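You operate a simulated robot arm through the tools that you are given. There is no shell and no other tool. Be economical: measure what you need, move in short steps, check, and stop when the job is done.

You are at the controls of a simulated two-armed robot. One attempt, no reset.

Task
Line fuse three has blown: fit the spare that the fuse chart names, then power up.
Fine: old fuse into the blown fuse tray; door shut and padlock back on the lock-out board before the isolator goes on; leave line fuses one and two.

It is judged by the outcome, as a careful person would: the job done as asked, and still so three seconds after it is handed in. It fails if anything else is knocked over, pushed out of place, dropped, spilled or broken.

Robot
Two 7-joint arms with two-finger parallel grippers on one trunk, on a base that drives. Base frame: it is fixed to the floor where the robot stands at the start and does not move with it; the origin is under the middle of the robot, x ahead of it, y to its left, z up. Readings come in mm, degrees, newtons and seconds.
The left shoulder is at the start at [50, 161, 1154], the right one opposite. With the tool pointing down near the work surface each hand reaches from about 200 to 680 mm from the robot's upright axis, wherever it stands, measured 20 degrees to its own side. Places, roughly: cabinet door [900, 200, 1300]; fuse seat three [1000, 200, 1000]; inside of the blown fuse tray [400, -900, 900]; red padlock (5x2x9 cm) [700, -100, 1200]. Payload 3.43 kg a hand.
The TCP of each hand is the grasp point between the finger pads, 30 mm short of the fingertips. In the tool frame z runs along the fingers and y along their closing line. The gripper opens to 94 mm. The fingers are 28 mm wide and 10 mm thick; the gripper's body (50 by 96 mm) begins 55 mm behind the TCP.
Orientation is that of the tool frame in the base frame, as a unit quaternion [x, y, z, w]. With the fingers straight down and closing along the base's y, the tool's x points along the base's -x, its y along +y and its z along -z.

Tools
- The arms move only by the tool servo_tool. It takes "left_rows", "right_rows" or both (then of equal length, played together; a hand with none holds still); each is one flat list of numbers, 7 for each row, row after row: the opening, from 0 (shut) to 1 (fully open), then the shift along the tool's x, y, z in units of 400 mm (1.0 is 400 mm), then the turn, a rotation vector about the tool's x, y, z in units of 120 degrees (1.0 is 120 degrees). In form: [claw, x, y, z, rx, ry, rz, claw, x, y, z, rx, ry, rz, ...]. A call has 1 to 8 rows; each row is the pose to reach, as a shift and turn from the pose commanded when the call began, along the tool's axes at that moment. A call with a number of a shift or a turn outside -1 to 1 is refused whole. Rows are played at 5 a second. More than 50 mm and 8.6 degrees between two rows, or a gripper value outside its range, and nothing of the call is played. Where a pose cannot be reached the arm comes as near as it can. A force on the tool above 50 N (or 10 N above the force at the start of the call, whichever is more), or a blocked arm, ends the call early, and 0.2 s more pass. The fingers move at their own pace (about 45 mm/s each) and stop on an object; they squeeze with about 28 N. The grip force told is the motor's: it shows also when the fingers shut on nothing. Time passes only in rows, and 0.2 s behind the last, so rows that repeat a pose let the fingers close. It gives the time, the measured TCP pose, the force on the tool (base axes), the opening and the grip force at its end, in the units of the frame above (readings bear some noise), with the torque about the TCP (base axes, N m) and any sound that the robot's microphone picked up.
- Cameras (640 x 400 px; columns grow to the right, rows downward): "scene" is now at [115, -16.8, 1357.1]; the picture's right is [-0.15, -0.99, 0.00], its down [0.23, -0.03, -0.97] and it looks along [0.96, -0.14, 0.24] (base axes); focal length 250 px, centre (320, 200). "left" rides on the left gripper at [76, -14, -103] in its tool frame; the picture's right is [0.18, 0.98, 0.00], its down [-0.75, 0.14, -0.64] and it looks along [-0.63, 0.12, 0.77] (tool axes); focal length 243 px, centre (320, 200). "right" rides on the right gripper at [76, 14, -102] in its tool frame; the picture's right is [-0.18, 0.98, 0.00], its down [-0.75, -0.14, -0.64] and it looks along [-0.63, -0.12, 0.77] (tool axes); focal length 243 px, centre (320, 200). There is no depth. A picture from a camera that has moved, and an enlarged one, comes with that camera's place and axes in the base frame and with its lens. The place of the scene camera against the robot may be out by one fixed shift of up to 12 mm in any direction.
- camera(camera): a new picture of that camera. The clock stands still meanwhile.
- slide_trunk(by): slides the trunk up (or, below 0, down) by that many mm; the arms and the scene camera ride with it, the base frame stays. It gives what a move gives, with no picture.
- drive_base(legs): drives the robot by 1 to 6 legs, each [ahead, left, turn to the left] in mm, mm and degrees, along the robot's own axes; the way and the turn of a leg run together, so that a leg with both is an arc; at most 1500 mm and 180 degrees a leg. The arms and the cameras ride along, it lands a little off, and it stops where it bumps. It gives what a move gives.
- turn_head(pan, tilt): turns the head with the scene camera to pan (to the left, within 80 degrees either way) and tilt (down, from -29 to 69), counted from straight ahead of the robot. It gives what a move gives.
- inspect(camera, box): a new picture of the part [left, top, right, bottom] of that camera's present view, enlarged. The clock stands still meanwhile.
- sign_off(): hands the job in; it is judged then, once.

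Work in short steps. Places have to be worked out from the pictures, the camera data and where the tool is seen: move nearer, look again, correct. Check each grasp and each placing, and mend what went wrong. You have 120 turns and 100 pictures in all, those below and enlarged ones among them. Open the grippers and draw the arms clear of the work before you hand the job in, unless the task says otherwise; then end with one line.

The tools are called as a command line: name --argument value ..., lists and objects as JSON in quotes. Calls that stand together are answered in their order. servo_tool: Moves the arms, as the interface text tells. Its arguments: {"type":"object","properties":{"left_rows":{"type":"array"},"right_rows":{"type":"array"}},"required":[]} The other tools are called the same way: slide_trunk (by) slides the trunk up or down; drive_base (legs) drives the base; turn_head (pan, tilt) turns the head that bears the scene camera; camera (camera) takes a picture; inspect (camera, box) takes an enlarged picture of a part of a camera's view; sign_off () hands the job in.

At the start:

```text
t: 0.0
left_eef_pos: [330.4, 105.4, 1396.9]
left_tool_rot: [0.0, 1.0, -0.001, 0.0]
left_force: [-0.1, 0.1, 0.3]
left_moment: [0.03, 0.03, -0.01]
left_grip_width: 93.9
left_grasp_force: 0.1
right_eef_pos: [325.3, -117.4, 1279.9]
right_tool_rot: [0.001, 1.0, 0.001, 0.0]
right_force: [-0.3, -0.4, -0.1]
right_moment: [-0.04, 0.0, 0.0]
right_grip_width: 93.9
right_grasp_force: 0.0
trunk travel left (down, up): [-182.0, 85.0]
robot x, y, heading: [3.9, -0.5, -0.2]
head pan, tilt: [-8.4, -13.6]
```

scene: 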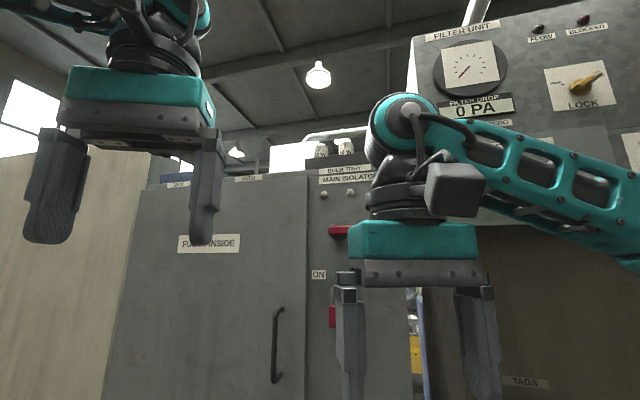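
right: 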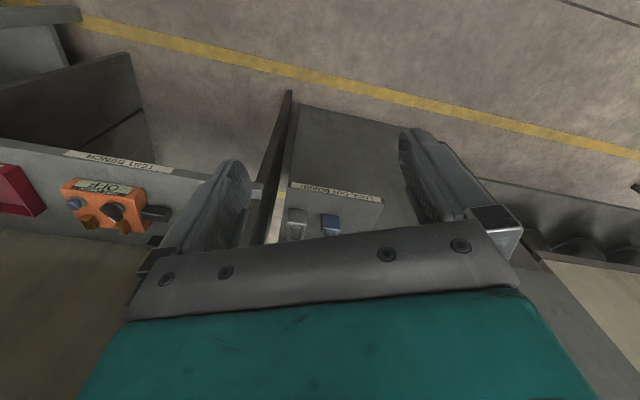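
left: 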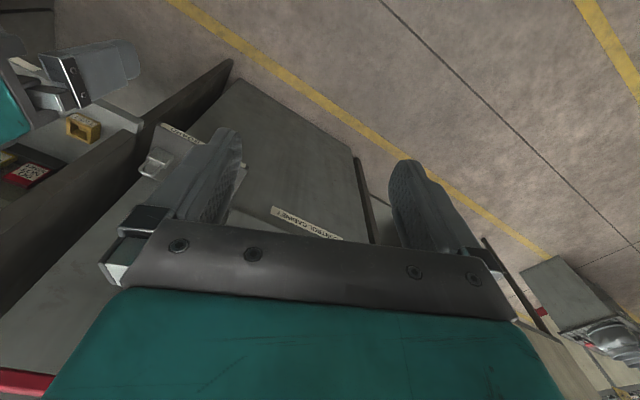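

The arms block the forward view. I'll look around with the head first, beginning tilted level and down.

turn_head --pan 0 --tilt 25

camera --camera "scene"

turn_head --pan -65 --tilt 25

camera --camera "scene"

turn_head --pan 65 --tilt 25

camera --camera "scene"

```text
t: 1.1
left_eef_pos: [330.8, 105.1, 1396.2]
left_tool_rot: [-0.001, 1.0, -0.001, 0.0]
left_force: [0.1, 0.0, 0.3]
left_moment: [-0.01, 0.0, 0.0]
left_grip_width: 94.0
left_grasp_force: 0.2
right_eef_pos: [325.2, -119.1, 1279.7]
right_tool_rot: [0.0, 1.0, 0.001, 0.0]
right_force: [-0.8, -0.1, 0.0]
right_moment: [-0.02, 0.01, -0.01]
right_grip_width: 94.2
right_grasp_force: 0.0
trunk travel left (down, up): [-182.0, 85.0]
robot x, y, heading: [1.7, 0.4, 0.1]
head pan, tilt: [0.0, 25.0]
```

```text
96 pictures are left
camera scene: at [126.4, -4.9, 1296.4], right [0.0, -1.0, 0.0], down [-0.42, 0.0, -0.91], along [0.91, 0.0, -0.42], focal length 250 px, centre (320, 200)
```

scene: 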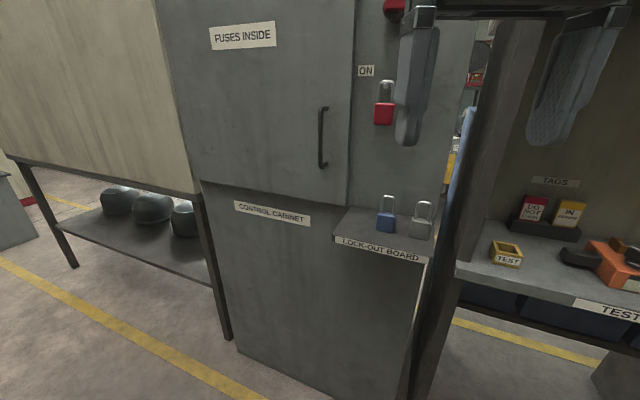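

```text
t: 2.4
left_eef_pos: [330.5, 104.9, 1394.4]
left_tool_rot: [0.0, 1.0, -0.001, 0.0]
left_force: [0.4, -0.8, -0.7]
left_moment: [-0.02, 0.04, 0.01]
left_grip_width: 94.2
left_grasp_force: 0.0
right_eef_pos: [324.7, -119.2, 1279.9]
right_tool_rot: [0.0, 1.0, 0.0, 0.0]
right_force: [0.2, -0.4, 0.5]
right_moment: [-0.01, 0.03, -0.02]
right_grip_width: 94.2
right_grasp_force: 0.1
trunk travel left (down, up): [-182.0, 85.0]
robot x, y, heading: [4.3, 0.1, -0.1]
head pan, tilt: [-65.0, 25.0]
```

```text
95 pictures are left
camera scene: at [73.3, -88.4, 1296.3], right [-0.91, -0.42, 0.0], down [-0.18, 0.38, -0.91], along [0.38, -0.82, -0.42], focal length 250 px, centre (320, 200)
```

scene: 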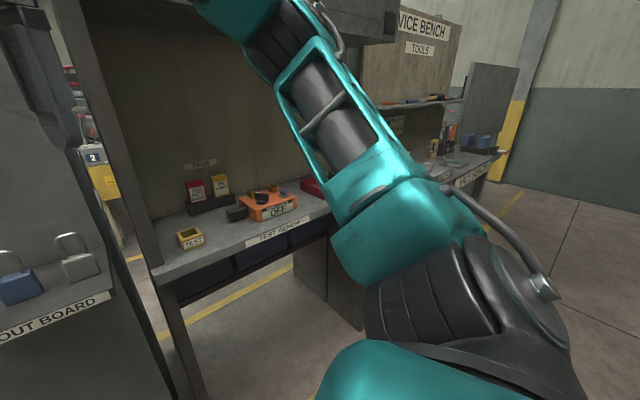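

```text
t: 4.5
left_eef_pos: [329.6, 104.7, 1395.8]
left_tool_rot: [0.0, 1.0, -0.001, 0.0]
left_force: [0.2, -0.1, -0.4]
left_moment: [-0.03, -0.01, 0.01]
left_grip_width: 94.4
left_grasp_force: 0.1
right_eef_pos: [326.0, -118.9, 1280.1]
right_tool_rot: [0.0, 1.0, 0.001, 0.0]
right_force: [0.4, 0.1, 0.3]
right_moment: [-0.03, -0.02, -0.01]
right_grip_width: 93.8
right_grasp_force: 0.0
trunk travel left (down, up): [-182.0, 85.0]
robot x, y, heading: [-0.1, 1.0, 0.0]
head pan, tilt: [65.0, 25.0]
```

```text
94 pictures are left
camera scene: at [73.3, 78.6, 1296.3], right [0.91, -0.42, 0.0], down [-0.18, -0.38, -0.91], along [0.38, 0.82, -0.42], focal length 250 px, centre (320, 200)
```

scene: 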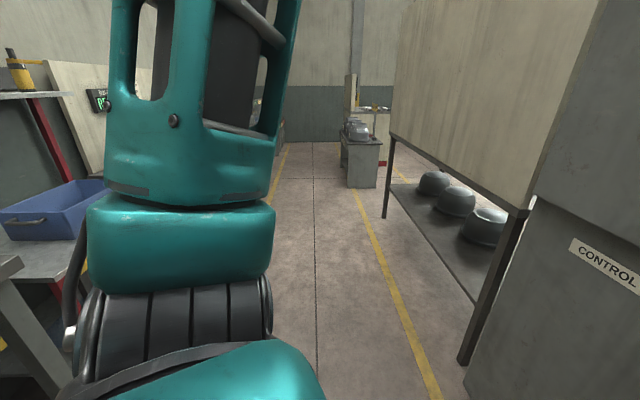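

I'll look closer at the isolator/padlock and the bench areas to the right.

turn_head --pan -5 --tilt 5

inspect --camera "scene" --box '[150, 60, 470, 260]'

turn_head --pan -40 --tilt 15

camera --camera "scene"

turn_head --pan -80 --tilt 25

camera --camera "scene"

```text
t: 5.9
left_eef_pos: [329.6, 105.4, 1395.9]
left_tool_rot: [0.001, 1.0, 0.0, 0.0]
left_force: [0.7, -0.6, -0.8]
left_moment: [-0.02, 0.02, 0.01]
left_grip_width: 94.2
left_grasp_force: 0.0
right_eef_pos: [325.6, -118.3, 1280.8]
right_tool_rot: [0.0, 1.0, 0.0, -0.001]
right_force: [-0.3, 0.7, 0.6]
right_moment: [-0.02, 0.0, 0.01]
right_grip_width: 94.2
right_grasp_force: 0.0
trunk travel left (down, up): [-182.0, 85.0]
robot x, y, heading: [-0.6, 0.4, 0.1]
head pan, tilt: [-5.0, 5.0]
```

```text
2.00 times, centred on (310, 160) of scene
camera zoom: at [125.8, -12.8, 1328.7], right [-0.09, -1.0, 0.0], down [-0.09, 0.01, -1.0], along [0.99, -0.09, -0.09], focal length 499 px, centre (340, 280)
```

zoom: 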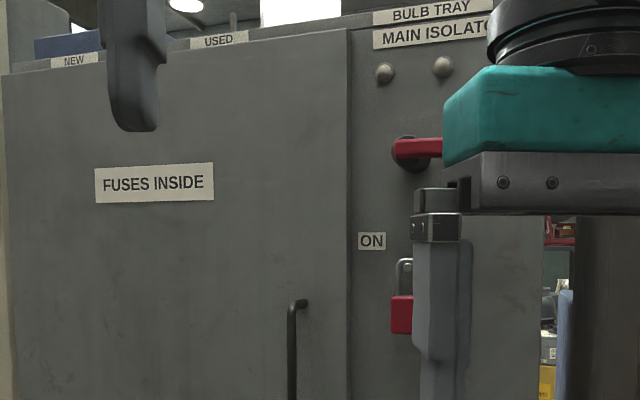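

```text
t: 6.9
left_eef_pos: [330.9, 105.5, 1395.5]
left_tool_rot: [0.001, 1.0, -0.002, 0.0]
left_force: [0.4, -0.2, 0.5]
left_moment: [0.0, -0.01, 0.0]
left_grip_width: 93.9
left_grasp_force: 0.1
right_eef_pos: [325.2, -119.5, 1280.4]
right_tool_rot: [0.0, 1.0, 0.001, 0.0]
right_force: [0.2, -0.1, 0.5]
right_moment: [0.02, 0.0, 0.0]
right_grip_width: 94.0
right_grasp_force: 0.1
trunk travel left (down, up): [-182.0, 85.0]
robot x, y, heading: [0.4, -2.1, -0.1]
head pan, tilt: [-40.0, 15.0]
```

```text
92 pictures are left
camera scene: at [105.9, -64.9, 1312.5], right [-0.64, -0.77, 0.0], down [-0.2, 0.17, -0.97], along [0.74, -0.62, -0.26], focal length 250 px, centre (320, 200)
```

scene: 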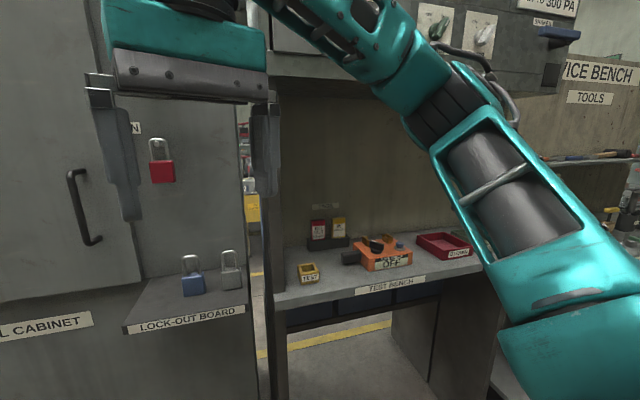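

```text
t: 8.0
left_eef_pos: [330.7, 104.0, 1395.6]
left_tool_rot: [0.0, 1.0, -0.001, 0.0]
left_force: [-0.8, -0.1, -0.1]
left_moment: [0.03, 0.0, -0.01]
left_grip_width: 94.2
left_grasp_force: 0.1
right_eef_pos: [325.5, -120.0, 1280.0]
right_tool_rot: [0.001, 1.0, 0.0, 0.0]
right_force: [0.0, -0.9, -0.9]
right_moment: [0.03, 0.0, 0.02]
right_grip_width: 93.9
right_grasp_force: 0.1
trunk travel left (down, up): [-182.0, 85.0]
robot x, y, heading: [-1.6, -4.1, -0.3]
head pan, tilt: [-80.0, 25.0]
```

```text
91 pictures are left
camera scene: at [50.4, -95.6, 1296.3], right [-0.98, -0.17, 0.0], down [-0.07, 0.42, -0.91], along [0.16, -0.89, -0.42], focal length 250 px, centre (320, 200)
```

scene: 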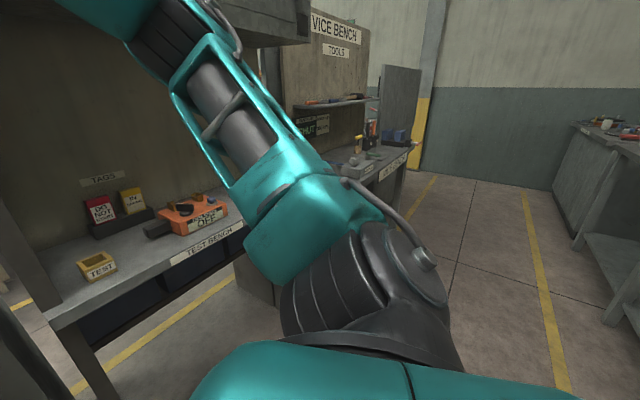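

The red padlock hangs beside the isolator; the red tray on the test bench looks to be the blown-fuse tray. I'll clear the arms from the view: right arm lower and to the right, left arm to the left.

servo_tool --left_rows '[1, 0, 0.1, 0, 0, 0, 0, 1, 0, 0.2, 0, 0, 0, 0, 1, 0, 0.3, 0, 0, 0, 0, 1, 0, 0.4, 0, 0, 0, 0, 1, 0, 0.4, 0.1, 0, 0, 0, 1, 0, 0.4, 0.2, 0, 0, 0]' --right_rows '[1, 0, -0.1, 0.05, 0, 0, 0, 1, 0, -0.2, 0.1, 0, 0, 0, 1, 0, -0.3, 0.15, 0, 0, 0, 1, 0, -0.35, 0.2, 0, 0, 0, 1, 0, -0.35, 0.3, 0, 0, 0, 1, 0, -0.35, 0.4, 0, 0, 0]'

turn_head --pan 0 --tilt 5

camera --camera "scene"

turn_head --pan -35 --tilt 0

camera --camera "scene"

```text
t: 9.4
left_eef_pos: [330.4, 266.0, 1316.1]
left_tool_rot: [-0.001, 1.0, -0.001, 0.001]
left_force: [-1.1, -0.1, 0.3]
left_moment: [-0.01, -0.02, 0.03]
left_grip_width: 94.0
left_grasp_force: 0.1
left hand out of reach, approached as far as the arm can: row 2, 3, 4, 5
right_eef_pos: [325.9, -257.9, 1118.9]
right_tool_rot: [0.0, 1.0, 0.0, 0.001]
right_force: [0.6, 0.0, 0.1]
right_moment: [-0.02, 0.05, 0.03]
right_grip_width: 94.2
right_grasp_force: 0.0
trunk travel left (down, up): [-182.0, 85.0]
robot x, y, heading: [-1.1, -2.9, -0.1]
head pan, tilt: [-80.0, 25.0]
```

```text
t: 10.9
left_eef_pos: [329.9, 264.7, 1316.5]
left_tool_rot: [-0.001, 1.0, -0.001, 0.0]
left_force: [0.3, 0.3, 1.0]
left_moment: [0.0, 0.02, -0.02]
left_grip_width: 94.0
left_grasp_force: 0.1
right_eef_pos: [325.9, -259.0, 1120.2]
right_tool_rot: [0.0, 1.0, 0.001, 0.0]
right_force: [0.6, -0.5, 0.3]
right_moment: [-0.01, 0.0, -0.06]
right_grip_width: 94.1
right_grasp_force: 0.1
trunk travel left (down, up): [-182.0, 85.0]
robot x, y, heading: [1.1, 2.1, 0.2]
head pan, tilt: [0.0, 5.0]
```

```text
90 pictures are left
camera scene: at [126.1, -5.0, 1328.7], right [0.0, -1.0, 0.0], down [-0.09, 0.0, -1.0], along [1.0, 0.0, -0.09], focal length 250 px, centre (320, 200)
```

scene: 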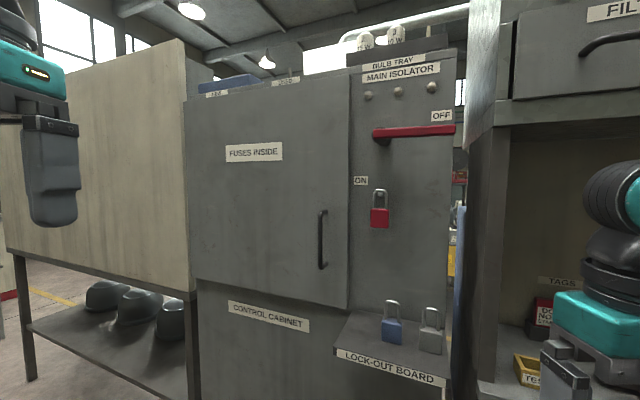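

```text
t: 11.9
left_eef_pos: [330.0, 264.9, 1315.4]
left_tool_rot: [-0.002, 1.0, -0.002, 0.001]
left_force: [-0.3, 0.3, 0.2]
left_moment: [-0.01, 0.01, 0.02]
left_grip_width: 94.1
left_grasp_force: 0.0
right_eef_pos: [326.5, -258.7, 1120.2]
right_tool_rot: [-0.001, 1.0, 0.0, 0.0]
right_force: [-0.4, -0.6, 0.4]
right_moment: [-0.04, -0.01, -0.03]
right_grip_width: 93.9
right_grasp_force: 0.1
trunk travel left (down, up): [-182.0, 85.0]
robot x, y, heading: [-0.9, 1.7, 0.1]
head pan, tilt: [-35.0, 0.0]
```

```text
89 pictures are left
camera scene: at [108.1, -56.5, 1336.6], right [-0.57, -0.82, 0.0], down [0.0, 0.0, -1.0], along [0.82, -0.57, 0.0], focal length 250 px, centre (320, 200)
```

scene: 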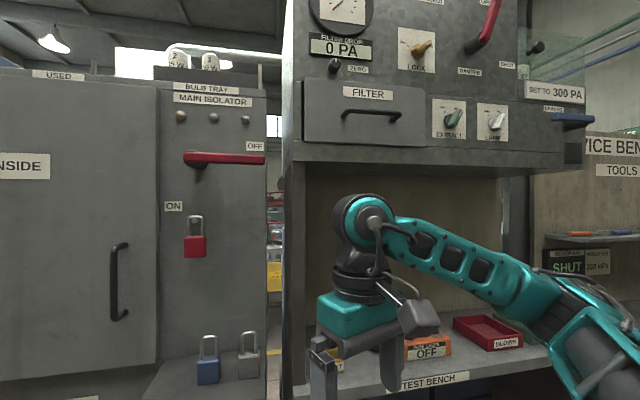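

Handle points right = OFF; ON is down, where the padlock hangs. Zooming into padlock/isolator and top trays.

turn_head --pan 0 --tilt 5

inspect --camera "scene" --box '[335, 80, 463, 240]'

inspect --camera "scene" --box '[190, 20, 460, 110]'

```text
t: 13.0
left_eef_pos: [330.1, 264.4, 1316.5]
left_tool_rot: [-0.002, 1.0, -0.001, -0.001]
left_force: [0.0, -0.1, -0.4]
left_moment: [0.02, -0.01, 0.01]
left_grip_width: 93.9
left_grasp_force: 0.1
right_eef_pos: [325.6, -258.9, 1120.5]
right_tool_rot: [0.0, 1.0, 0.0, 0.0]
right_force: [1.2, 0.0, -0.4]
right_moment: [0.0, -0.02, 0.01]
right_grip_width: 93.9
right_grasp_force: 0.0
trunk travel left (down, up): [-182.0, 85.0]
robot x, y, heading: [-2.7, 0.1, -0.1]
head pan, tilt: [0.0, 5.0]
```

```text
2.50 times, centred on (399, 160) of scene
camera zoom: at [126.1, -5.0, 1328.7], right [0.0, -1.0, 0.0], down [-0.09, 0.0, -1.0], along [1.0, 0.0, -0.09], focal length 624 px, centre (122, 300)
```

zoom: 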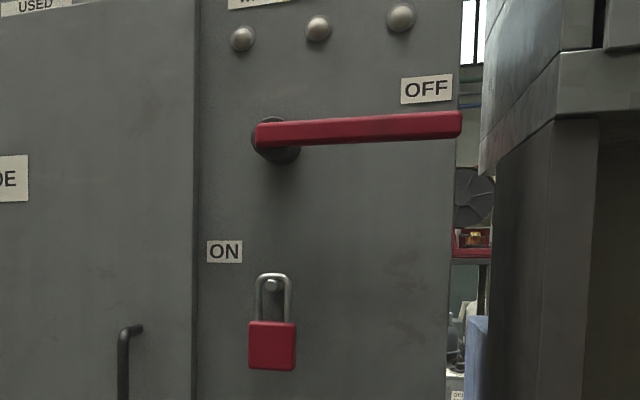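

```text
2.37 times, centred on (325, 65) of scene
camera zoom: at [126.1, -5.0, 1328.7], right [0.0, -1.0, 0.0], down [-0.09, 0.0, -1.0], along [1.0, 0.0, -0.09], focal length 592 px, centre (308, 520)
```

zoom: 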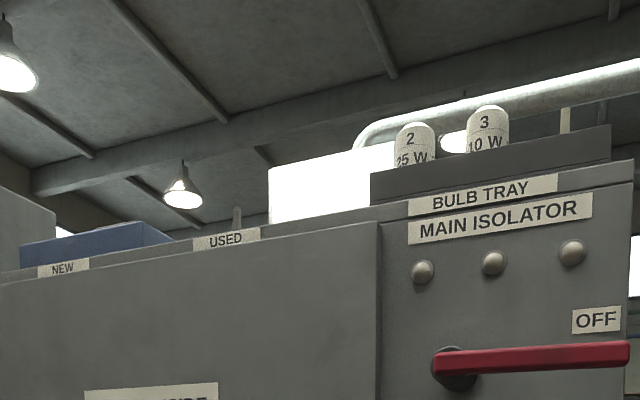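

The cabinet and test bench are turned about −21°. I'll turn the robot to face them squarely, shift left in front of the door, and look again.

drive_base --legs '[[0, 0, -21], [0, 200, 0]]'

camera --camera "scene"

```text
t: 15.7
left_eef_pos: [475.2, 313.8, 1317.0]
left_tool_rot: [0.184, 0.983, -0.001, 0.0]
left_force: [0.8, -0.9, -0.3]
left_moment: [0.0, 0.0, -0.03]
left_grip_width: 93.8
left_grasp_force: 0.1
right_eef_pos: [282.9, -173.5, 1118.7]
right_tool_rot: [0.184, 0.983, 0.0, 0.001]
right_force: [0.2, 0.4, 0.3]
right_moment: [0.01, 0.04, -0.03]
right_grip_width: 94.0
right_grasp_force: 0.1
trunk travel left (down, up): [-182.0, 85.0]
robot x, y, heading: [68.6, 184.4, -21.1]
head pan, tilt: [0.0, 5.0]
```

```text
86 pictures are left
camera scene: at [189.1, 133.4, 1328.7], right [-0.36, -0.93, 0.0], down [-0.08, 0.03, -1.0], along [0.93, -0.36, -0.09], focal length 250 px, centre (320, 200)
```

scene: 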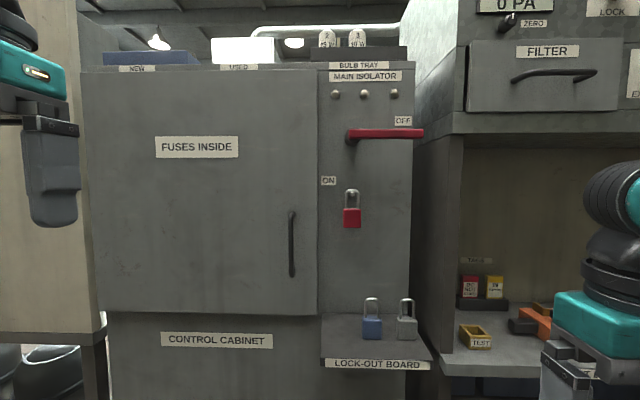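

Square-on now. Cabinet frame estimate (forward f, left l from the start origin): panel f≈725, door handle bar l≈255, z 1110–1250; hinge l≈745. I'll bring the left hand forward, turning its fingers horizontal.

servo_tool --left_rows '[1, -0.053, -0.042, 0.0425, 0, -0.068, 0, 1, -0.106, -0.084, 0.085, 0, -0.136, 0, 1, -0.159, -0.126, 0.1275, 0, -0.204, 0, 1, -0.212, -0.168, 0.17, 0, -0.272, 0, 1, -0.265, -0.21, 0.2125, 0, -0.34, 0, 1, -0.318, -0.252, 0.255, 0, -0.408, 0, 1, -0.371, -0.294, 0.2975, 0, -0.476, 0, 1, -0.424, -0.336, 0.34, 0, -0.544, 0]'

servo_tool --left_rows '[1, 0, 0, 0, 0, -0.068, 0, 1, 0, 0, 0, 0, -0.136, 0, 1, 0, 0, 0, 0, -0.206, 0, 1, 0, 0, 0, 0, -0.206, 0]'

camera --camera "scene"

camera --camera "left"

```text
t: 17.5
left_eef_pos: [585.2, 125.2, 1181.6]
left_tool_rot: [0.155, 0.827, -0.101, 0.531]
left_force: [-0.8, -0.5, -0.2]
left_moment: [0.01, 0.01, 0.05]
left_grip_width: 94.0
left_grasp_force: 0.1
right_eef_pos: [282.1, -173.1, 1119.3]
right_tool_rot: [0.183, 0.983, 0.001, 0.0]
right_force: [-0.4, -0.1, 1.2]
right_moment: [0.03, 0.01, 0.01]
right_grip_width: 93.8
right_grasp_force: 0.0
trunk travel left (down, up): [-182.0, 85.0]
robot x, y, heading: [69.7, 186.9, -21.2]
head pan, tilt: [0.0, 5.0]
```

```text
t: 18.5
left_eef_pos: [586.6, 126.8, 1179.2]
left_tool_rot: [0.129, 0.695, -0.13, 0.695]
left_force: [0.6, 1.2, -0.3]
left_moment: [-0.01, -0.02, 0.01]
left_grip_width: 93.8
left_grasp_force: 0.1
right_eef_pos: [282.8, -172.1, 1120.0]
right_tool_rot: [0.183, 0.983, -0.001, 0.0]
right_force: [1.0, -0.2, 0.8]
right_moment: [-0.03, 0.04, 0.0]
right_grip_width: 94.0
right_grasp_force: 0.1
trunk travel left (down, up): [-182.0, 85.0]
robot x, y, heading: [69.1, 181.3, -21.2]
head pan, tilt: [0.0, 5.0]
```

```text
85 pictures are left
camera scene: at [190.0, 134.3, 1328.6], right [-0.36, -0.93, 0.0], down [-0.08, 0.03, -1.0], along [0.93, -0.36, -0.09], focal length 250 px, centre (320, 200)
```

scene: 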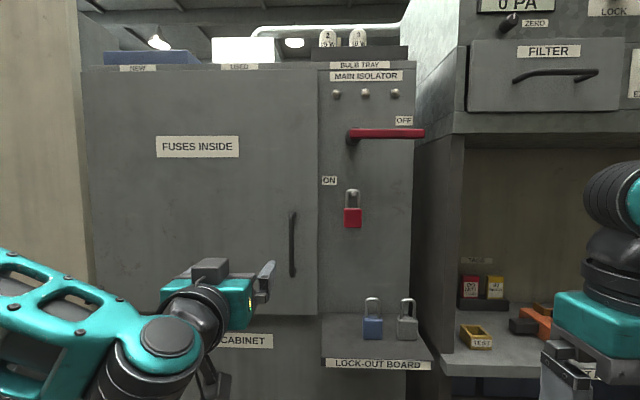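

```text
84 pictures are left
camera left: at [484.3, 150.4, 1104.5], right [0.35, 0.92, -0.19], down [-0.55, 0.37, 0.75], along [0.76, -0.16, 0.63], focal length 243 px, centre (320, 200)
```

left: 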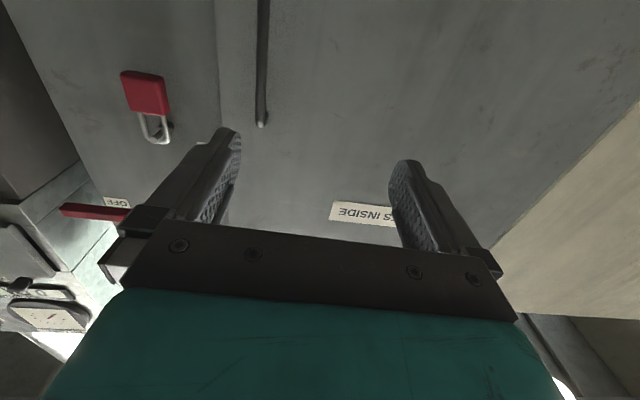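

Handle bar estimate: l≈260, f≈690–725. I move the left hand sideways to l≈260 and forward to f≈640, then check.

servo_tool --left_rows '[1, 0, -0.09, 0.02, 0, 0, 0, 1, 0, -0.173, 0.08, 0, 0, 0, 1, 0, -0.173, 0.18, 0, 0, 0, 1, 0, -0.173, 0.27, 0, 0, 0, 1, 0, -0.173, 0.345, 0, 0, 0]'

camera --camera "left"

inspect --camera "scene" --box '[180, 180, 380, 320]'

```text
t: 19.7
left_eef_pos: [690.4, 11.4, 1180.6]
left_tool_rot: [0.13, 0.695, -0.131, 0.695]
left_force: [0.3, -0.1, -0.2]
left_moment: [-0.01, 0.0, 0.01]
left_grip_width: 94.0
left_grasp_force: 0.1
right_eef_pos: [281.9, -172.1, 1119.3]
right_tool_rot: [0.184, 0.983, 0.001, 0.0]
right_force: [-0.3, 0.4, -0.5]
right_moment: [0.0, -0.01, 0.01]
right_grip_width: 94.1
right_grasp_force: 0.0
trunk travel left (down, up): [-182.0, 85.0]
robot x, y, heading: [72.3, 185.5, -21.2]
head pan, tilt: [0.0, 5.0]
```

```text
83 pictures are left
camera left: at [588.6, 34.4, 1105.5], right [0.35, 0.92, -0.19], down [-0.55, 0.36, 0.75], along [0.76, -0.17, 0.63], focal length 243 px, centre (320, 200)
```

left: 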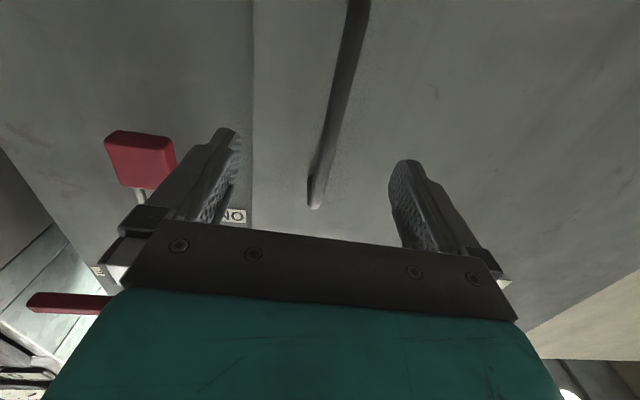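

```text
2.86 times, centred on (280, 250) of scene
camera zoom: at [189.2, 132.6, 1328.7], right [-0.36, -0.93, 0.0], down [-0.08, 0.03, -1.0], along [0.93, -0.36, -0.09], focal length 713 px, centre (434, 57)
```

zoom: 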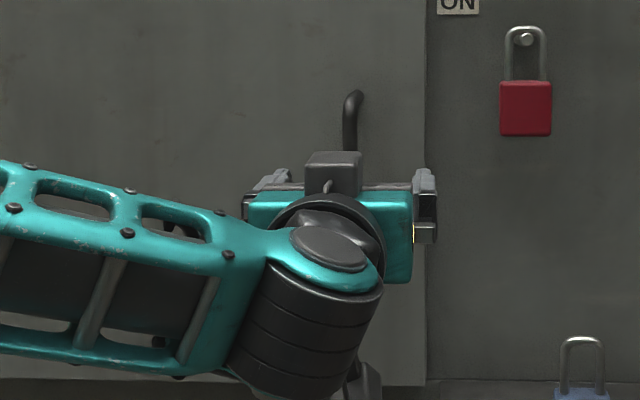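

Bar resolved at f≈679, l≈262; the TCP is at f≈644. Advance 33 mm and close.

servo_tool --left_rows '[1, 0, 0.005, 0.04, 0, 0, 0, 1, 0, 0.005, 0.082, 0, 0, 0, 0.2, 0, 0.005, 0.082, 0, 0, 0, 0, 0, 0.005, 0.082, 0, 0, 0, 0, 0, 0.005, 0.082, 0, 0, 0, 0, 0, 0.005, 0.082, 0, 0, 0, 0, 0, 0.005, 0.082, 0, 0, 0, 0, 0, 0.005, 0.082, 0, 0, 0]'

camera --camera "left"

```text
t: 21.5
left_eef_pos: [722.3, 4.2, 1180.4]
left_tool_rot: [0.127, 0.695, -0.128, 0.696]
left_force: [1.0, 11.3, -0.9]
left_moment: [0.38, 0.08, 0.24]
left_grip_width: 11.6
left_grasp_force: 38.0
right_eef_pos: [282.1, -171.7, 1121.2]
right_tool_rot: [0.182, 0.983, 0.0, -0.001]
right_force: [0.4, 0.6, -0.2]
right_moment: [0.03, -0.02, 0.02]
right_grip_width: 94.0
right_grasp_force: 0.0
trunk travel left (down, up): [-182.0, 85.0]
robot x, y, heading: [70.5, 186.5, -20.9]
head pan, tilt: [0.0, 5.0]
```

```text
81 pictures are left
camera left: at [620.8, 27.0, 1104.7], right [0.35, 0.92, -0.19], down [-0.55, 0.36, 0.75], along [0.76, -0.16, 0.63], focal length 243 px, centre (320, 200)
```

left: 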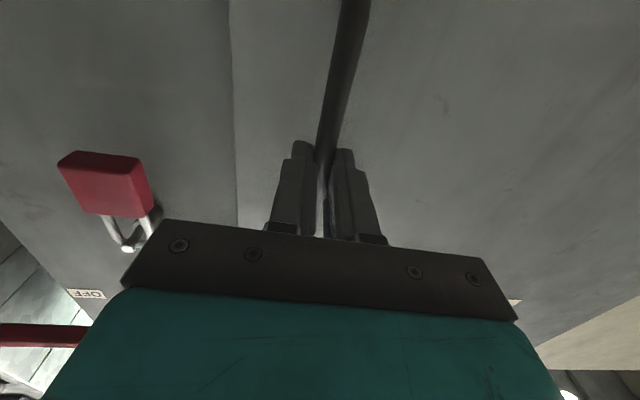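

Bar is held (11.6 mm). Pull the door open along its arc (r≈485 about the hinge), turning the hand with it.

servo_tool --left_rows '[0, 0, 0.005, -0.04, 0.012, 0, 0, 0, 0, 0.0115, -0.084, 0.033, 0, 0, 0, 0, 0.0285, -0.167, 0.067, 0, 0, 0, 0, 0.0515, -0.248, 0.1, 0, 0, 0, 0, 0.08, -0.328, 0.133, 0, 0, 0, 0, 0.114, -0.405, 0.167, 0, 0]'

camera --camera "scene"

```text
t: 22.4
left_eef_pos: [660.6, 47.6, 1180.4]
left_tool_rot: [0.167, 0.696, -0.162, 0.679]
left_force: [6.1, 9.7, -3.9]
left_moment: [0.24, 0.54, 0.46]
left_grip_width: 11.5
left_grasp_force: 45.3
left hand out of reach, approached as far as the arm can: row 3, 4
right_eef_pos: [283.2, -173.8, 1120.7]
right_tool_rot: [0.183, 0.983, 0.001, 0.0]
right_force: [-0.3, -1.1, 0.6]
right_moment: [0.05, 0.0, 0.01]
right_grip_width: 93.9
right_grasp_force: 0.1
trunk travel left (down, up): [-182.0, 85.0]
robot x, y, heading: [71.1, 188.8, -21.1]
head pan, tilt: [0.0, 5.0]
stopped in row 4 (left hand): the force on the tool passed its limit (the readings are from after the stop); the commanded pose is now the measured one
```

```text
80 pictures are left
camera scene: at [189.2, 132.8, 1328.6], right [-0.36, -0.93, 0.0], down [-0.08, 0.03, -1.0], along [0.93, -0.36, -0.09], focal length 250 px, centre (320, 200)
```

scene: 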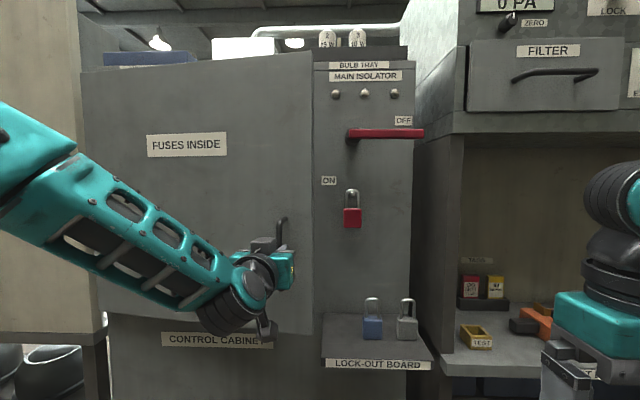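

The door is about 9° open; hand rotation hit an arm limit. Continue the pull without rotating, letting the bar turn in the pads.

servo_tool --left_rows '[0, 0, 0.013, -0.07, 0, 0, 0, 0, 0, 0.031, -0.144, 0, 0, 0, 0, 0, 0.057, -0.225, 0, 0, 0, 0, 0, 0.089, -0.303, 0, 0, 0, 0, 0, 0.125, -0.38, 0, 0, 0]'

camera --camera "scene"

```text
t: 23.6
left_eef_pos: [550.5, 161.5, 1182.4]
left_tool_rot: [0.164, 0.704, -0.158, 0.673]
left_force: [22.2, 15.5, -32.0]
left_moment: [0.46, -0.66, 0.3]
left_grip_width: 11.9
left_grasp_force: 45.0
left hand out of reach, approached as far as the arm can: row 5
right_eef_pos: [287.7, -171.9, 1118.9]
right_tool_rot: [0.183, 0.983, -0.001, -0.002]
right_force: [-0.6, 0.0, 0.8]
right_moment: [-0.06, 0.02, 0.01]
right_grip_width: 93.9
right_grasp_force: 0.0
trunk travel left (down, up): [-182.0, 85.0]
robot x, y, heading: [71.1, 184.2, -21.0]
head pan, tilt: [0.0, 5.0]
```

```text
79 pictures are left
camera scene: at [194.7, 136.1, 1327.8], right [-0.36, -0.93, 0.0], down [-0.09, 0.03, -1.0], along [0.93, -0.36, -0.09], focal length 250 px, centre (320, 200)
```

scene: 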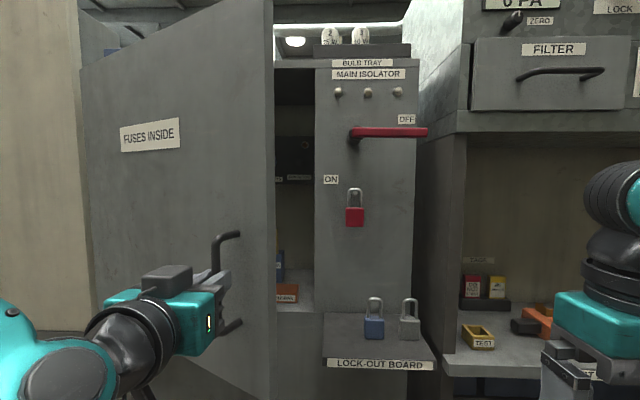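

Door is at ~28°. Release the bar and back the hand straight off by ~110 mm.

servo_tool --left_rows '[0.5, 0, 0, 0, 0, 0, 0, 0.5, 0, 0, 0, 0, 0, 0, 0.5, 0, 0, -0.05, 0, 0, 0, 0.5, 0, 0, -0.12, 0, 0, 0, 0.5, 0, 0, -0.22, 0, 0, 0, 0.5, 0, 0, -0.3, 0, 0, 0]'

camera --camera "scene"

```text
t: 25.0
left_eef_pos: [508.9, 133.0, 1227.6]
left_tool_rot: [0.173, 0.691, -0.166, 0.682]
left_force: [-0.7, -0.1, 0.7]
left_moment: [-0.02, 0.02, 0.02]
left_grip_width: 47.1
left_grasp_force: 0.1
left hand out of reach, approached as far as the arm can: row 3, 4, 5, 6
right_eef_pos: [280.9, -175.4, 1120.4]
right_tool_rot: [0.184, 0.983, 0.002, 0.001]
right_force: [-1.6, -0.7, 0.2]
right_moment: [0.02, -0.04, 0.03]
right_grip_width: 94.1
right_grasp_force: 0.1
trunk travel left (down, up): [-182.0, 85.0]
robot x, y, heading: [71.9, 182.3, -21.3]
head pan, tilt: [0.0, 5.0]
```

```text
78 pictures are left
camera scene: at [186.2, 131.6, 1329.2], right [-0.36, -0.93, 0.0], down [-0.08, 0.03, -1.0], along [0.93, -0.36, -0.08], focal length 250 px, centre (320, 200)
```

scene: 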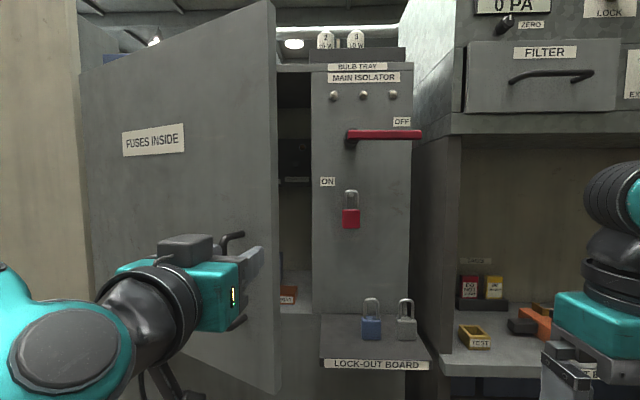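

The forward-pointing hand can't come closer to the body; I'll back off with the base, then move right so the hand passes the door edge.

drive_base --legs '[[-140, 0, 0], [0, -170, 0]]'

camera --camera "scene"

```text
t: 27.4
left_eef_pos: [322.2, 29.0, 1224.9]
left_tool_rot: [0.171, 0.693, -0.166, 0.681]
left_force: [0.0, -0.1, 0.0]
left_moment: [-0.01, 0.0, 0.03]
left_grip_width: 47.1
left_grasp_force: 0.0
right_eef_pos: [92.3, -280.3, 1119.3]
right_tool_rot: [0.182, 0.983, 0.0, 0.0]
right_force: [0.3, -0.7, 0.5]
right_moment: [0.02, 0.0, -0.01]
right_grip_width: 93.8
right_grasp_force: 0.2
trunk travel left (down, up): [-182.0, 85.0]
robot x, y, heading: [-119.1, 75.6, -20.8]
head pan, tilt: [0.0, 5.0]
```

```text
77 pictures are left
camera scene: at [-1.3, 25.3, 1328.7], right [-0.36, -0.93, 0.0], down [-0.08, 0.03, -1.0], along [0.93, -0.36, -0.09], focal length 250 px, centre (320, 200)
```

scene: 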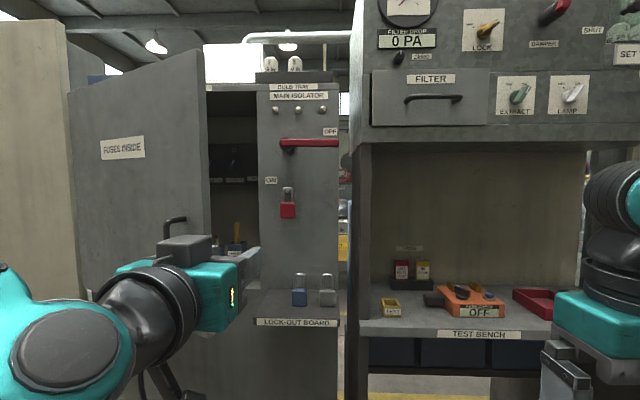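

Hand is right of the door edge now. Extend the left arm forward ~230 mm into the opening side (z≈1180), fingers closed.

servo_tool --left_rows '[0, 0.02, 0.01, 0.1, -0.01, 0, 0, 0, 0.05, 0.02, 0.2, -0.02, 0, 0, 0, 0.08, 0.035, 0.3, -0.03, 0, 0, 0, 0.11, 0.045, 0.4, -0.04, 0, 0, 0, 0.11, 0.055, 0.5, -0.05, 0, 0, 0, 0.11, 0.065, 0.575, -0.05, 0, 0]'

camera --camera "scene"

```text
t: 28.8
left_eef_pos: [536.9, -53.9, 1177.7]
left_tool_rot: [0.135, 0.701, -0.129, 0.689]
left_force: [-0.6, 0.1, 0.3]
left_moment: [0.01, -0.02, 0.01]
left_grip_width: 0.1
left_grasp_force: 28.1
right_eef_pos: [92.7, -279.3, 1118.9]
right_tool_rot: [0.183, 0.983, 0.001, 0.0]
right_force: [-0.6, 0.5, 0.1]
right_moment: [-0.02, -0.02, 0.0]
right_grip_width: 93.8
right_grasp_force: 0.0
trunk travel left (down, up): [-182.0, 85.0]
robot x, y, heading: [-120.5, 82.7, -21.0]
head pan, tilt: [0.0, 5.0]
```

```text
76 pictures are left
camera scene: at [-1.0, 25.6, 1328.7], right [-0.36, -0.93, 0.0], down [-0.08, 0.03, -1.0], along [0.93, -0.36, -0.09], focal length 250 px, centre (320, 200)
```

scene: 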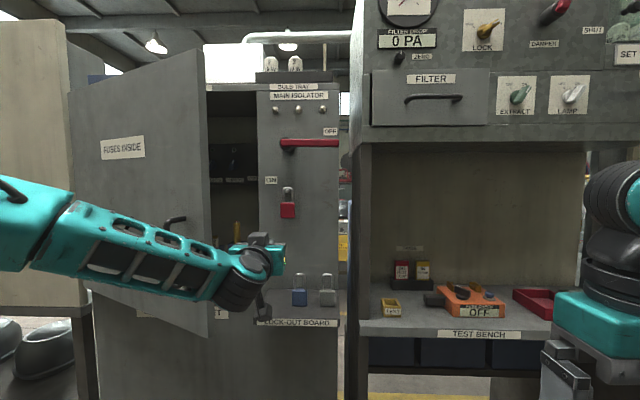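

Sweep the hand left behind the door with progressive yaw to the left to push it open.

servo_tool --left_rows '[0, 0, 0.1, 0, -0.04, 0, 0, 0, 0, 0.2, 0, -0.08, 0, 0, 0, 0, 0.3, -0.02, -0.12, 0, 0, 0, 0, 0.4, -0.04, -0.16, 0, 0, 0, 0, 0.5, -0.07, -0.2, 0, 0, 0, 0, 0.6, -0.1, -0.24, 0, 0, 0, 0, 0.7, -0.13, -0.28, 0, 0, 0, 0, 0.8, -0.16, -0.32, 0, 0]'

camera --camera "scene"

```text
t: 29.9
left_eef_pos: [571.4, 89.6, 1179.3]
left_tool_rot: [0.03, 0.712, -0.019, 0.701]
left_force: [-11.6, -9.4, 3.9]
left_moment: [0.15, -0.17, 0.76]
left_grip_width: 0.0
left_grasp_force: 28.2
right_eef_pos: [89.9, -281.5, 1119.1]
right_tool_rot: [0.183, 0.983, 0.0, 0.001]
right_force: [0.9, 0.3, 0.6]
right_moment: [0.02, 0.03, -0.01]
right_grip_width: 93.6
right_grasp_force: 0.0
trunk travel left (down, up): [-182.0, 85.0]
robot x, y, heading: [-117.1, 79.5, -21.0]
head pan, tilt: [0.0, 5.0]
stopped in row 5 (left hand): the force on the tool passed its limit (the readings are from after the stop); the commanded pose is now the measured one
```

```text
75 pictures are left
camera scene: at [-2.5, 24.8, 1328.9], right [-0.36, -0.93, 0.0], down [-0.08, 0.03, -1.0], along [0.93, -0.36, -0.09], focal length 250 px, centre (320, 200)
```

scene: 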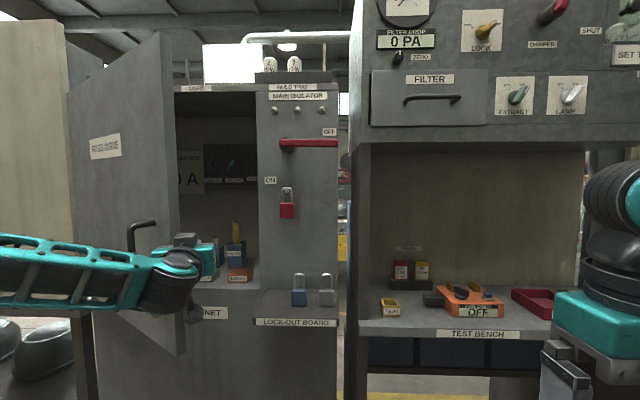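

Door at ~45°. I'll continue the push by driving the base left with the arm held.

drive_base --legs '[[0, 180, 0]]'

camera --camera "scene"

```text
t: 30.7
left_eef_pos: [568.6, 90.3, 1179.7]
left_tool_rot: [0.044, 0.712, -0.03, 0.7]
left_force: [-8.3, -5.2, 3.8]
left_moment: [0.02, -0.06, 0.52]
left_grip_width: 0.0
left_grasp_force: 27.9
right_eef_pos: [94.5, -269.1, 1120.2]
right_tool_rot: [0.184, 0.983, 0.002, 0.001]
right_force: [0.3, -0.4, 0.5]
right_moment: [-0.01, -0.01, -0.01]
right_grip_width: 94.0
right_grasp_force: 0.0
trunk travel left (down, up): [-182.0, 85.0]
robot x, y, heading: [-112.5, 89.5, -21.1]
head pan, tilt: [0.0, 5.0]
stopped in leg 1: the robot was blocked; the commanded pose is now the measured one
```

```text
74 pictures are left
camera scene: at [1.2, 36.8, 1328.9], right [-0.36, -0.93, 0.0], down [-0.08, 0.03, -1.0], along [0.93, -0.36, -0.09], focal length 250 px, centre (320, 200)
```

scene: 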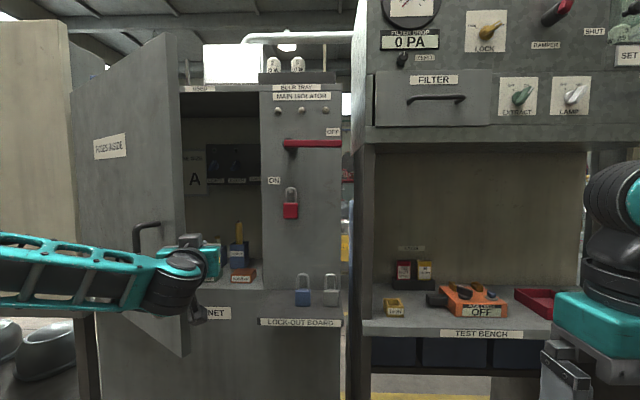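

The drive blocks on arm contact, so I'll use the arm: pull the hand off the door slightly and yaw it left so the fingertips can push.

servo_tool --left_rows '[0, 0, -0.107, -0.075, -0.05, 0, 0, 0, 0, -0.1, -0.15, -0.115, 0, 0, 0, 0, -0.08, -0.22, -0.18, 0, 0, 0, 0, -0.06, -0.25, -0.245, 0, 0, 0, 0, -0.05, -0.25, -0.31, 0, 0, 0, 0, -0.05, -0.25, -0.37, 0, 0]'

camera --camera "scene"

```text
refused: row 1 steps farther than a row can; nothing moved
```

```text
73 pictures are left
camera scene: at [1.2, 36.8, 1328.9], right [-0.36, -0.93, 0.0], down [-0.08, 0.03, -1.0], along [0.93, -0.36, -0.09], focal length 250 px, centre (320, 200)
```

scene: 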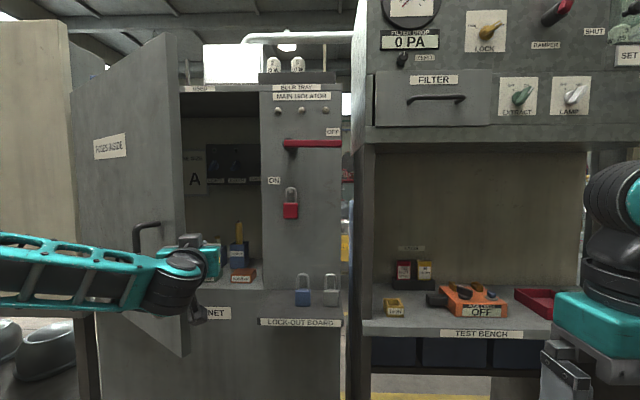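

Same with smaller steps.

servo_tool --left_rows '[0, 0, -0.08, -0.05, -0.03, 0, 0, 0, 0, -0.107, -0.12, -0.09, 0, 0, 0, 0, -0.09, -0.18, -0.15, 0, 0, 0, 0, -0.07, -0.23, -0.21, 0, 0, 0, 0, -0.05, -0.25, -0.27, 0, 0, 0, 0, -0.05, -0.25, -0.33, 0, 0, 0, 0, -0.05, -0.25, -0.37, 0, 0]'

camera --camera "scene"

```text
t: 32.3
left_eef_pos: [470.8, 82.9, 1179.0]
left_tool_rot: [-0.228, 0.671, 0.245, 0.662]
left_force: [0.3, 0.3, 0.4]
left_moment: [0.01, 0.01, -0.01]
left_grip_width: 0.0
left_grasp_force: 28.2
right_eef_pos: [95.4, -269.4, 1120.7]
right_tool_rot: [0.185, 0.983, 0.0, 0.0]
right_force: [0.5, 0.4, -0.1]
right_moment: [0.02, -0.03, 0.02]
right_grip_width: 93.8
right_grasp_force: 0.1
trunk travel left (down, up): [-182.0, 85.0]
robot x, y, heading: [-112.3, 89.0, -21.3]
head pan, tilt: [0.0, 5.0]
```

```text
72 pictures are left
camera scene: at [2.8, 37.2, 1328.7], right [-0.36, -0.93, 0.0], down [-0.08, 0.03, -1.0], along [0.93, -0.36, -0.09], focal length 250 px, centre (320, 200)
```

scene: 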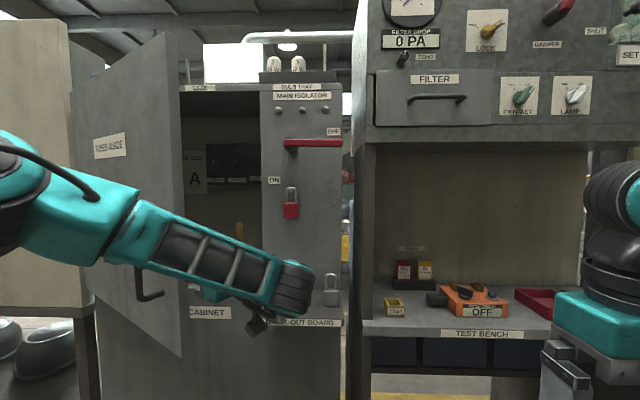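

Fingers now point left behind the door. Push left.

servo_tool --left_rows '[0, 0, 0.064, 0.075, 0, 0, 0, 0, 0, 0.127, 0.15, 0, 0, 0, 0, 0, 0.191, 0.226, 0, 0, 0, 0, 0, 0.254, 0.3, 0, 0, 0, 0, 0, 0.318, 0.377, 0, 0, 0, 0, 0, 0.38, 0.452, 0, 0, 0, 0, 0, 0.445, 0.527, 0, 0, 0]'

camera --camera "scene"

```text
t: 33.9
left_eef_pos: [522.6, 355.1, 1182.1]
left_tool_rot: [-0.227, 0.671, 0.244, 0.662]
left_force: [-0.2, 0.6, 0.2]
left_moment: [0.03, 0.01, -0.05]
left_grip_width: 0.0
left_grasp_force: 27.5
right_eef_pos: [95.8, -269.3, 1119.0]
right_tool_rot: [0.184, 0.983, 0.001, 0.0]
right_force: [0.1, -0.5, -0.5]
right_moment: [0.02, 0.01, -0.03]
right_grip_width: 94.1
right_grasp_force: 0.1
trunk travel left (down, up): [-182.0, 85.0]
robot x, y, heading: [-111.9, 91.6, -21.2]
head pan, tilt: [0.0, 5.0]
```

```text
71 pictures are left
camera scene: at [2.7, 38.2, 1328.8], right [-0.36, -0.93, 0.0], down [-0.08, 0.03, -1.0], along [0.93, -0.36, -0.09], focal length 250 px, centre (320, 200)
```

scene: 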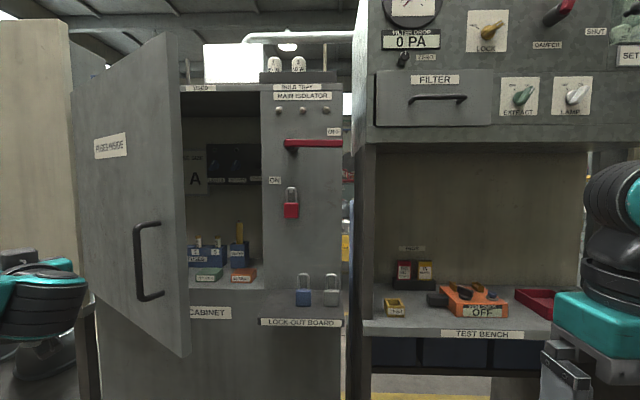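

The hand passed in front of the edge (door is really at ~31°). Bring it back, then go deeper (f≈490) before sweeping left.

servo_tool --left_rows '[0, 0, -0.064, -0.075, 0, 0, 0, 0, 0, -0.127, -0.15, 0, 0, 0, 0, 0, -0.191, -0.226, 0, 0, 0, 0, 0, -0.254, -0.3, 0, 0, 0, 0, 0, -0.318, -0.377, 0, 0, 0, 0, 0, -0.38, -0.452, 0, 0, 0, 0, 0, -0.445, -0.527, 0, 0, 0]'

servo_tool --left_rows '[0, 0, -0.098, 0.034, 0, 0, 0, 0, 0, -0.195, 0.068, 0, 0, 0, 0, 0, -0.12, 0.15, 0, 0, 0, 0, 0, -0.073, 0.198, 0, 0, 0, 0, 0, -0.017, 0.25, 0, 0, 0, 0, 0, 0.039, 0.303, 0, 0, 0, 0, 0, 0.13, 0.33, 0, 0, 0]'

camera --camera "scene"

```text
t: 35.5
left_eef_pos: [470.7, 83.6, 1179.0]
left_tool_rot: [-0.228, 0.671, 0.244, 0.662]
left_force: [-0.2, -0.6, -0.5]
left_moment: [0.01, 0.01, -0.01]
left_grip_width: 0.1
left_grasp_force: 27.5
right_eef_pos: [95.8, -269.7, 1119.9]
right_tool_rot: [0.185, 0.983, 0.001, 0.0]
right_force: [-0.1, 0.0, 0.9]
right_moment: [0.05, 0.01, 0.02]
right_grip_width: 94.1
right_grasp_force: 0.2
trunk travel left (down, up): [-182.0, 85.0]
robot x, y, heading: [-115.6, 89.1, -21.3]
head pan, tilt: [0.0, 5.0]
```

```text
t: 37.1
left_eef_pos: [537.9, 209.0, 1180.1]
left_tool_rot: [-0.226, 0.671, 0.244, 0.662]
left_force: [-12.2, -5.1, -3.6]
left_moment: [0.16, -0.59, 0.19]
left_grip_width: 0.3
left_grasp_force: 27.8
right_eef_pos: [93.9, -268.9, 1120.3]
right_tool_rot: [0.185, 0.983, 0.001, 0.001]
right_force: [0.4, 1.0, -0.7]
right_moment: [-0.02, 0.0, 0.02]
right_grip_width: 93.9
right_grasp_force: 0.0
trunk travel left (down, up): [-182.0, 85.0]
robot x, y, heading: [-114.1, 90.8, -21.1]
head pan, tilt: [0.0, 5.0]
```

```text
70 pictures are left
camera scene: at [0.7, 37.7, 1328.9], right [-0.36, -0.93, 0.0], down [-0.08, 0.03, -1.0], along [0.93, -0.36, -0.09], focal length 250 px, centre (320, 200)
```

scene: 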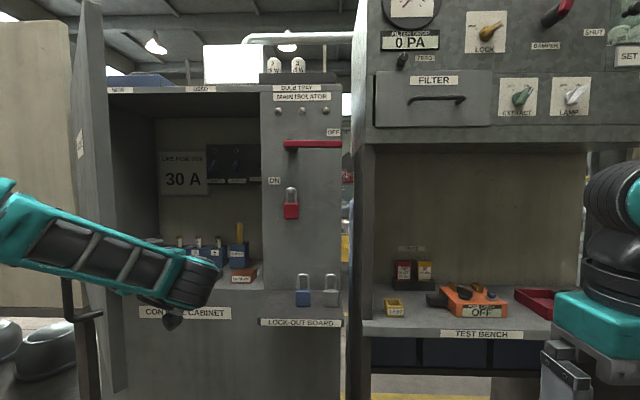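

Door ~46° now. Continue the push along the arc.

servo_tool --left_rows '[0, 0, 0.082, 0.038, 0, 0, 0, 0, 0, 0.164, 0.076, 0, 0, 0, 0, 0, 0.247, 0.114, 0, 0, 0, 0, 0, 0.32, 0.169, 0, 0, 0, 0, 0, 0.394, 0.224, 0, 0, 0, 0, 0, 0.455, 0.29, 0, 0, 0, 0, 0, 0.513, 0.354, 0, 0, 0]'

camera --camera "scene"

```text
t: 38.7
left_eef_pos: [539.7, 431.1, 1205.8]
left_tool_rot: [-0.233, 0.675, 0.245, 0.656]
left_force: [0.2, -0.2, 0.3]
left_moment: [0.03, 0.02, 0.0]
left_grip_width: 0.0
left_grasp_force: 28.0
left hand out of reach, approached as far as the arm can: row 6, 7
right_eef_pos: [96.0, -268.2, 1120.8]
right_tool_rot: [0.184, 0.983, 0.001, 0.0]
right_force: [-0.1, 0.6, 0.7]
right_moment: [-0.01, -0.03, 0.01]
right_grip_width: 93.8
right_grasp_force: 0.0
trunk travel left (down, up): [-182.0, 85.0]
robot x, y, heading: [-111.9, 88.9, -21.2]
head pan, tilt: [0.0, 5.0]
```

```text
69 pictures are left
camera scene: at [3.0, 38.2, 1328.7], right [-0.36, -0.93, 0.0], down [-0.08, 0.03, -1.0], along [0.93, -0.36, -0.09], focal length 250 px, centre (320, 200)
```

scene: 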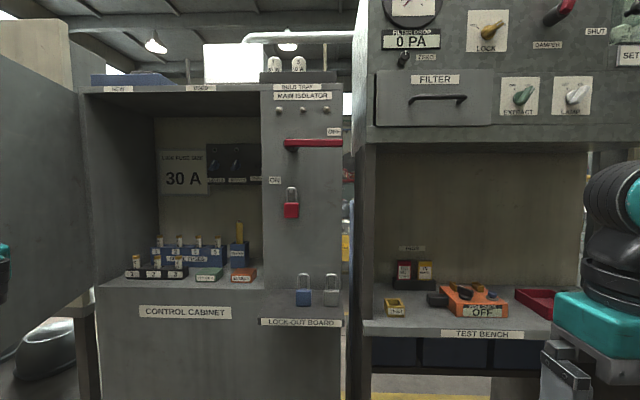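

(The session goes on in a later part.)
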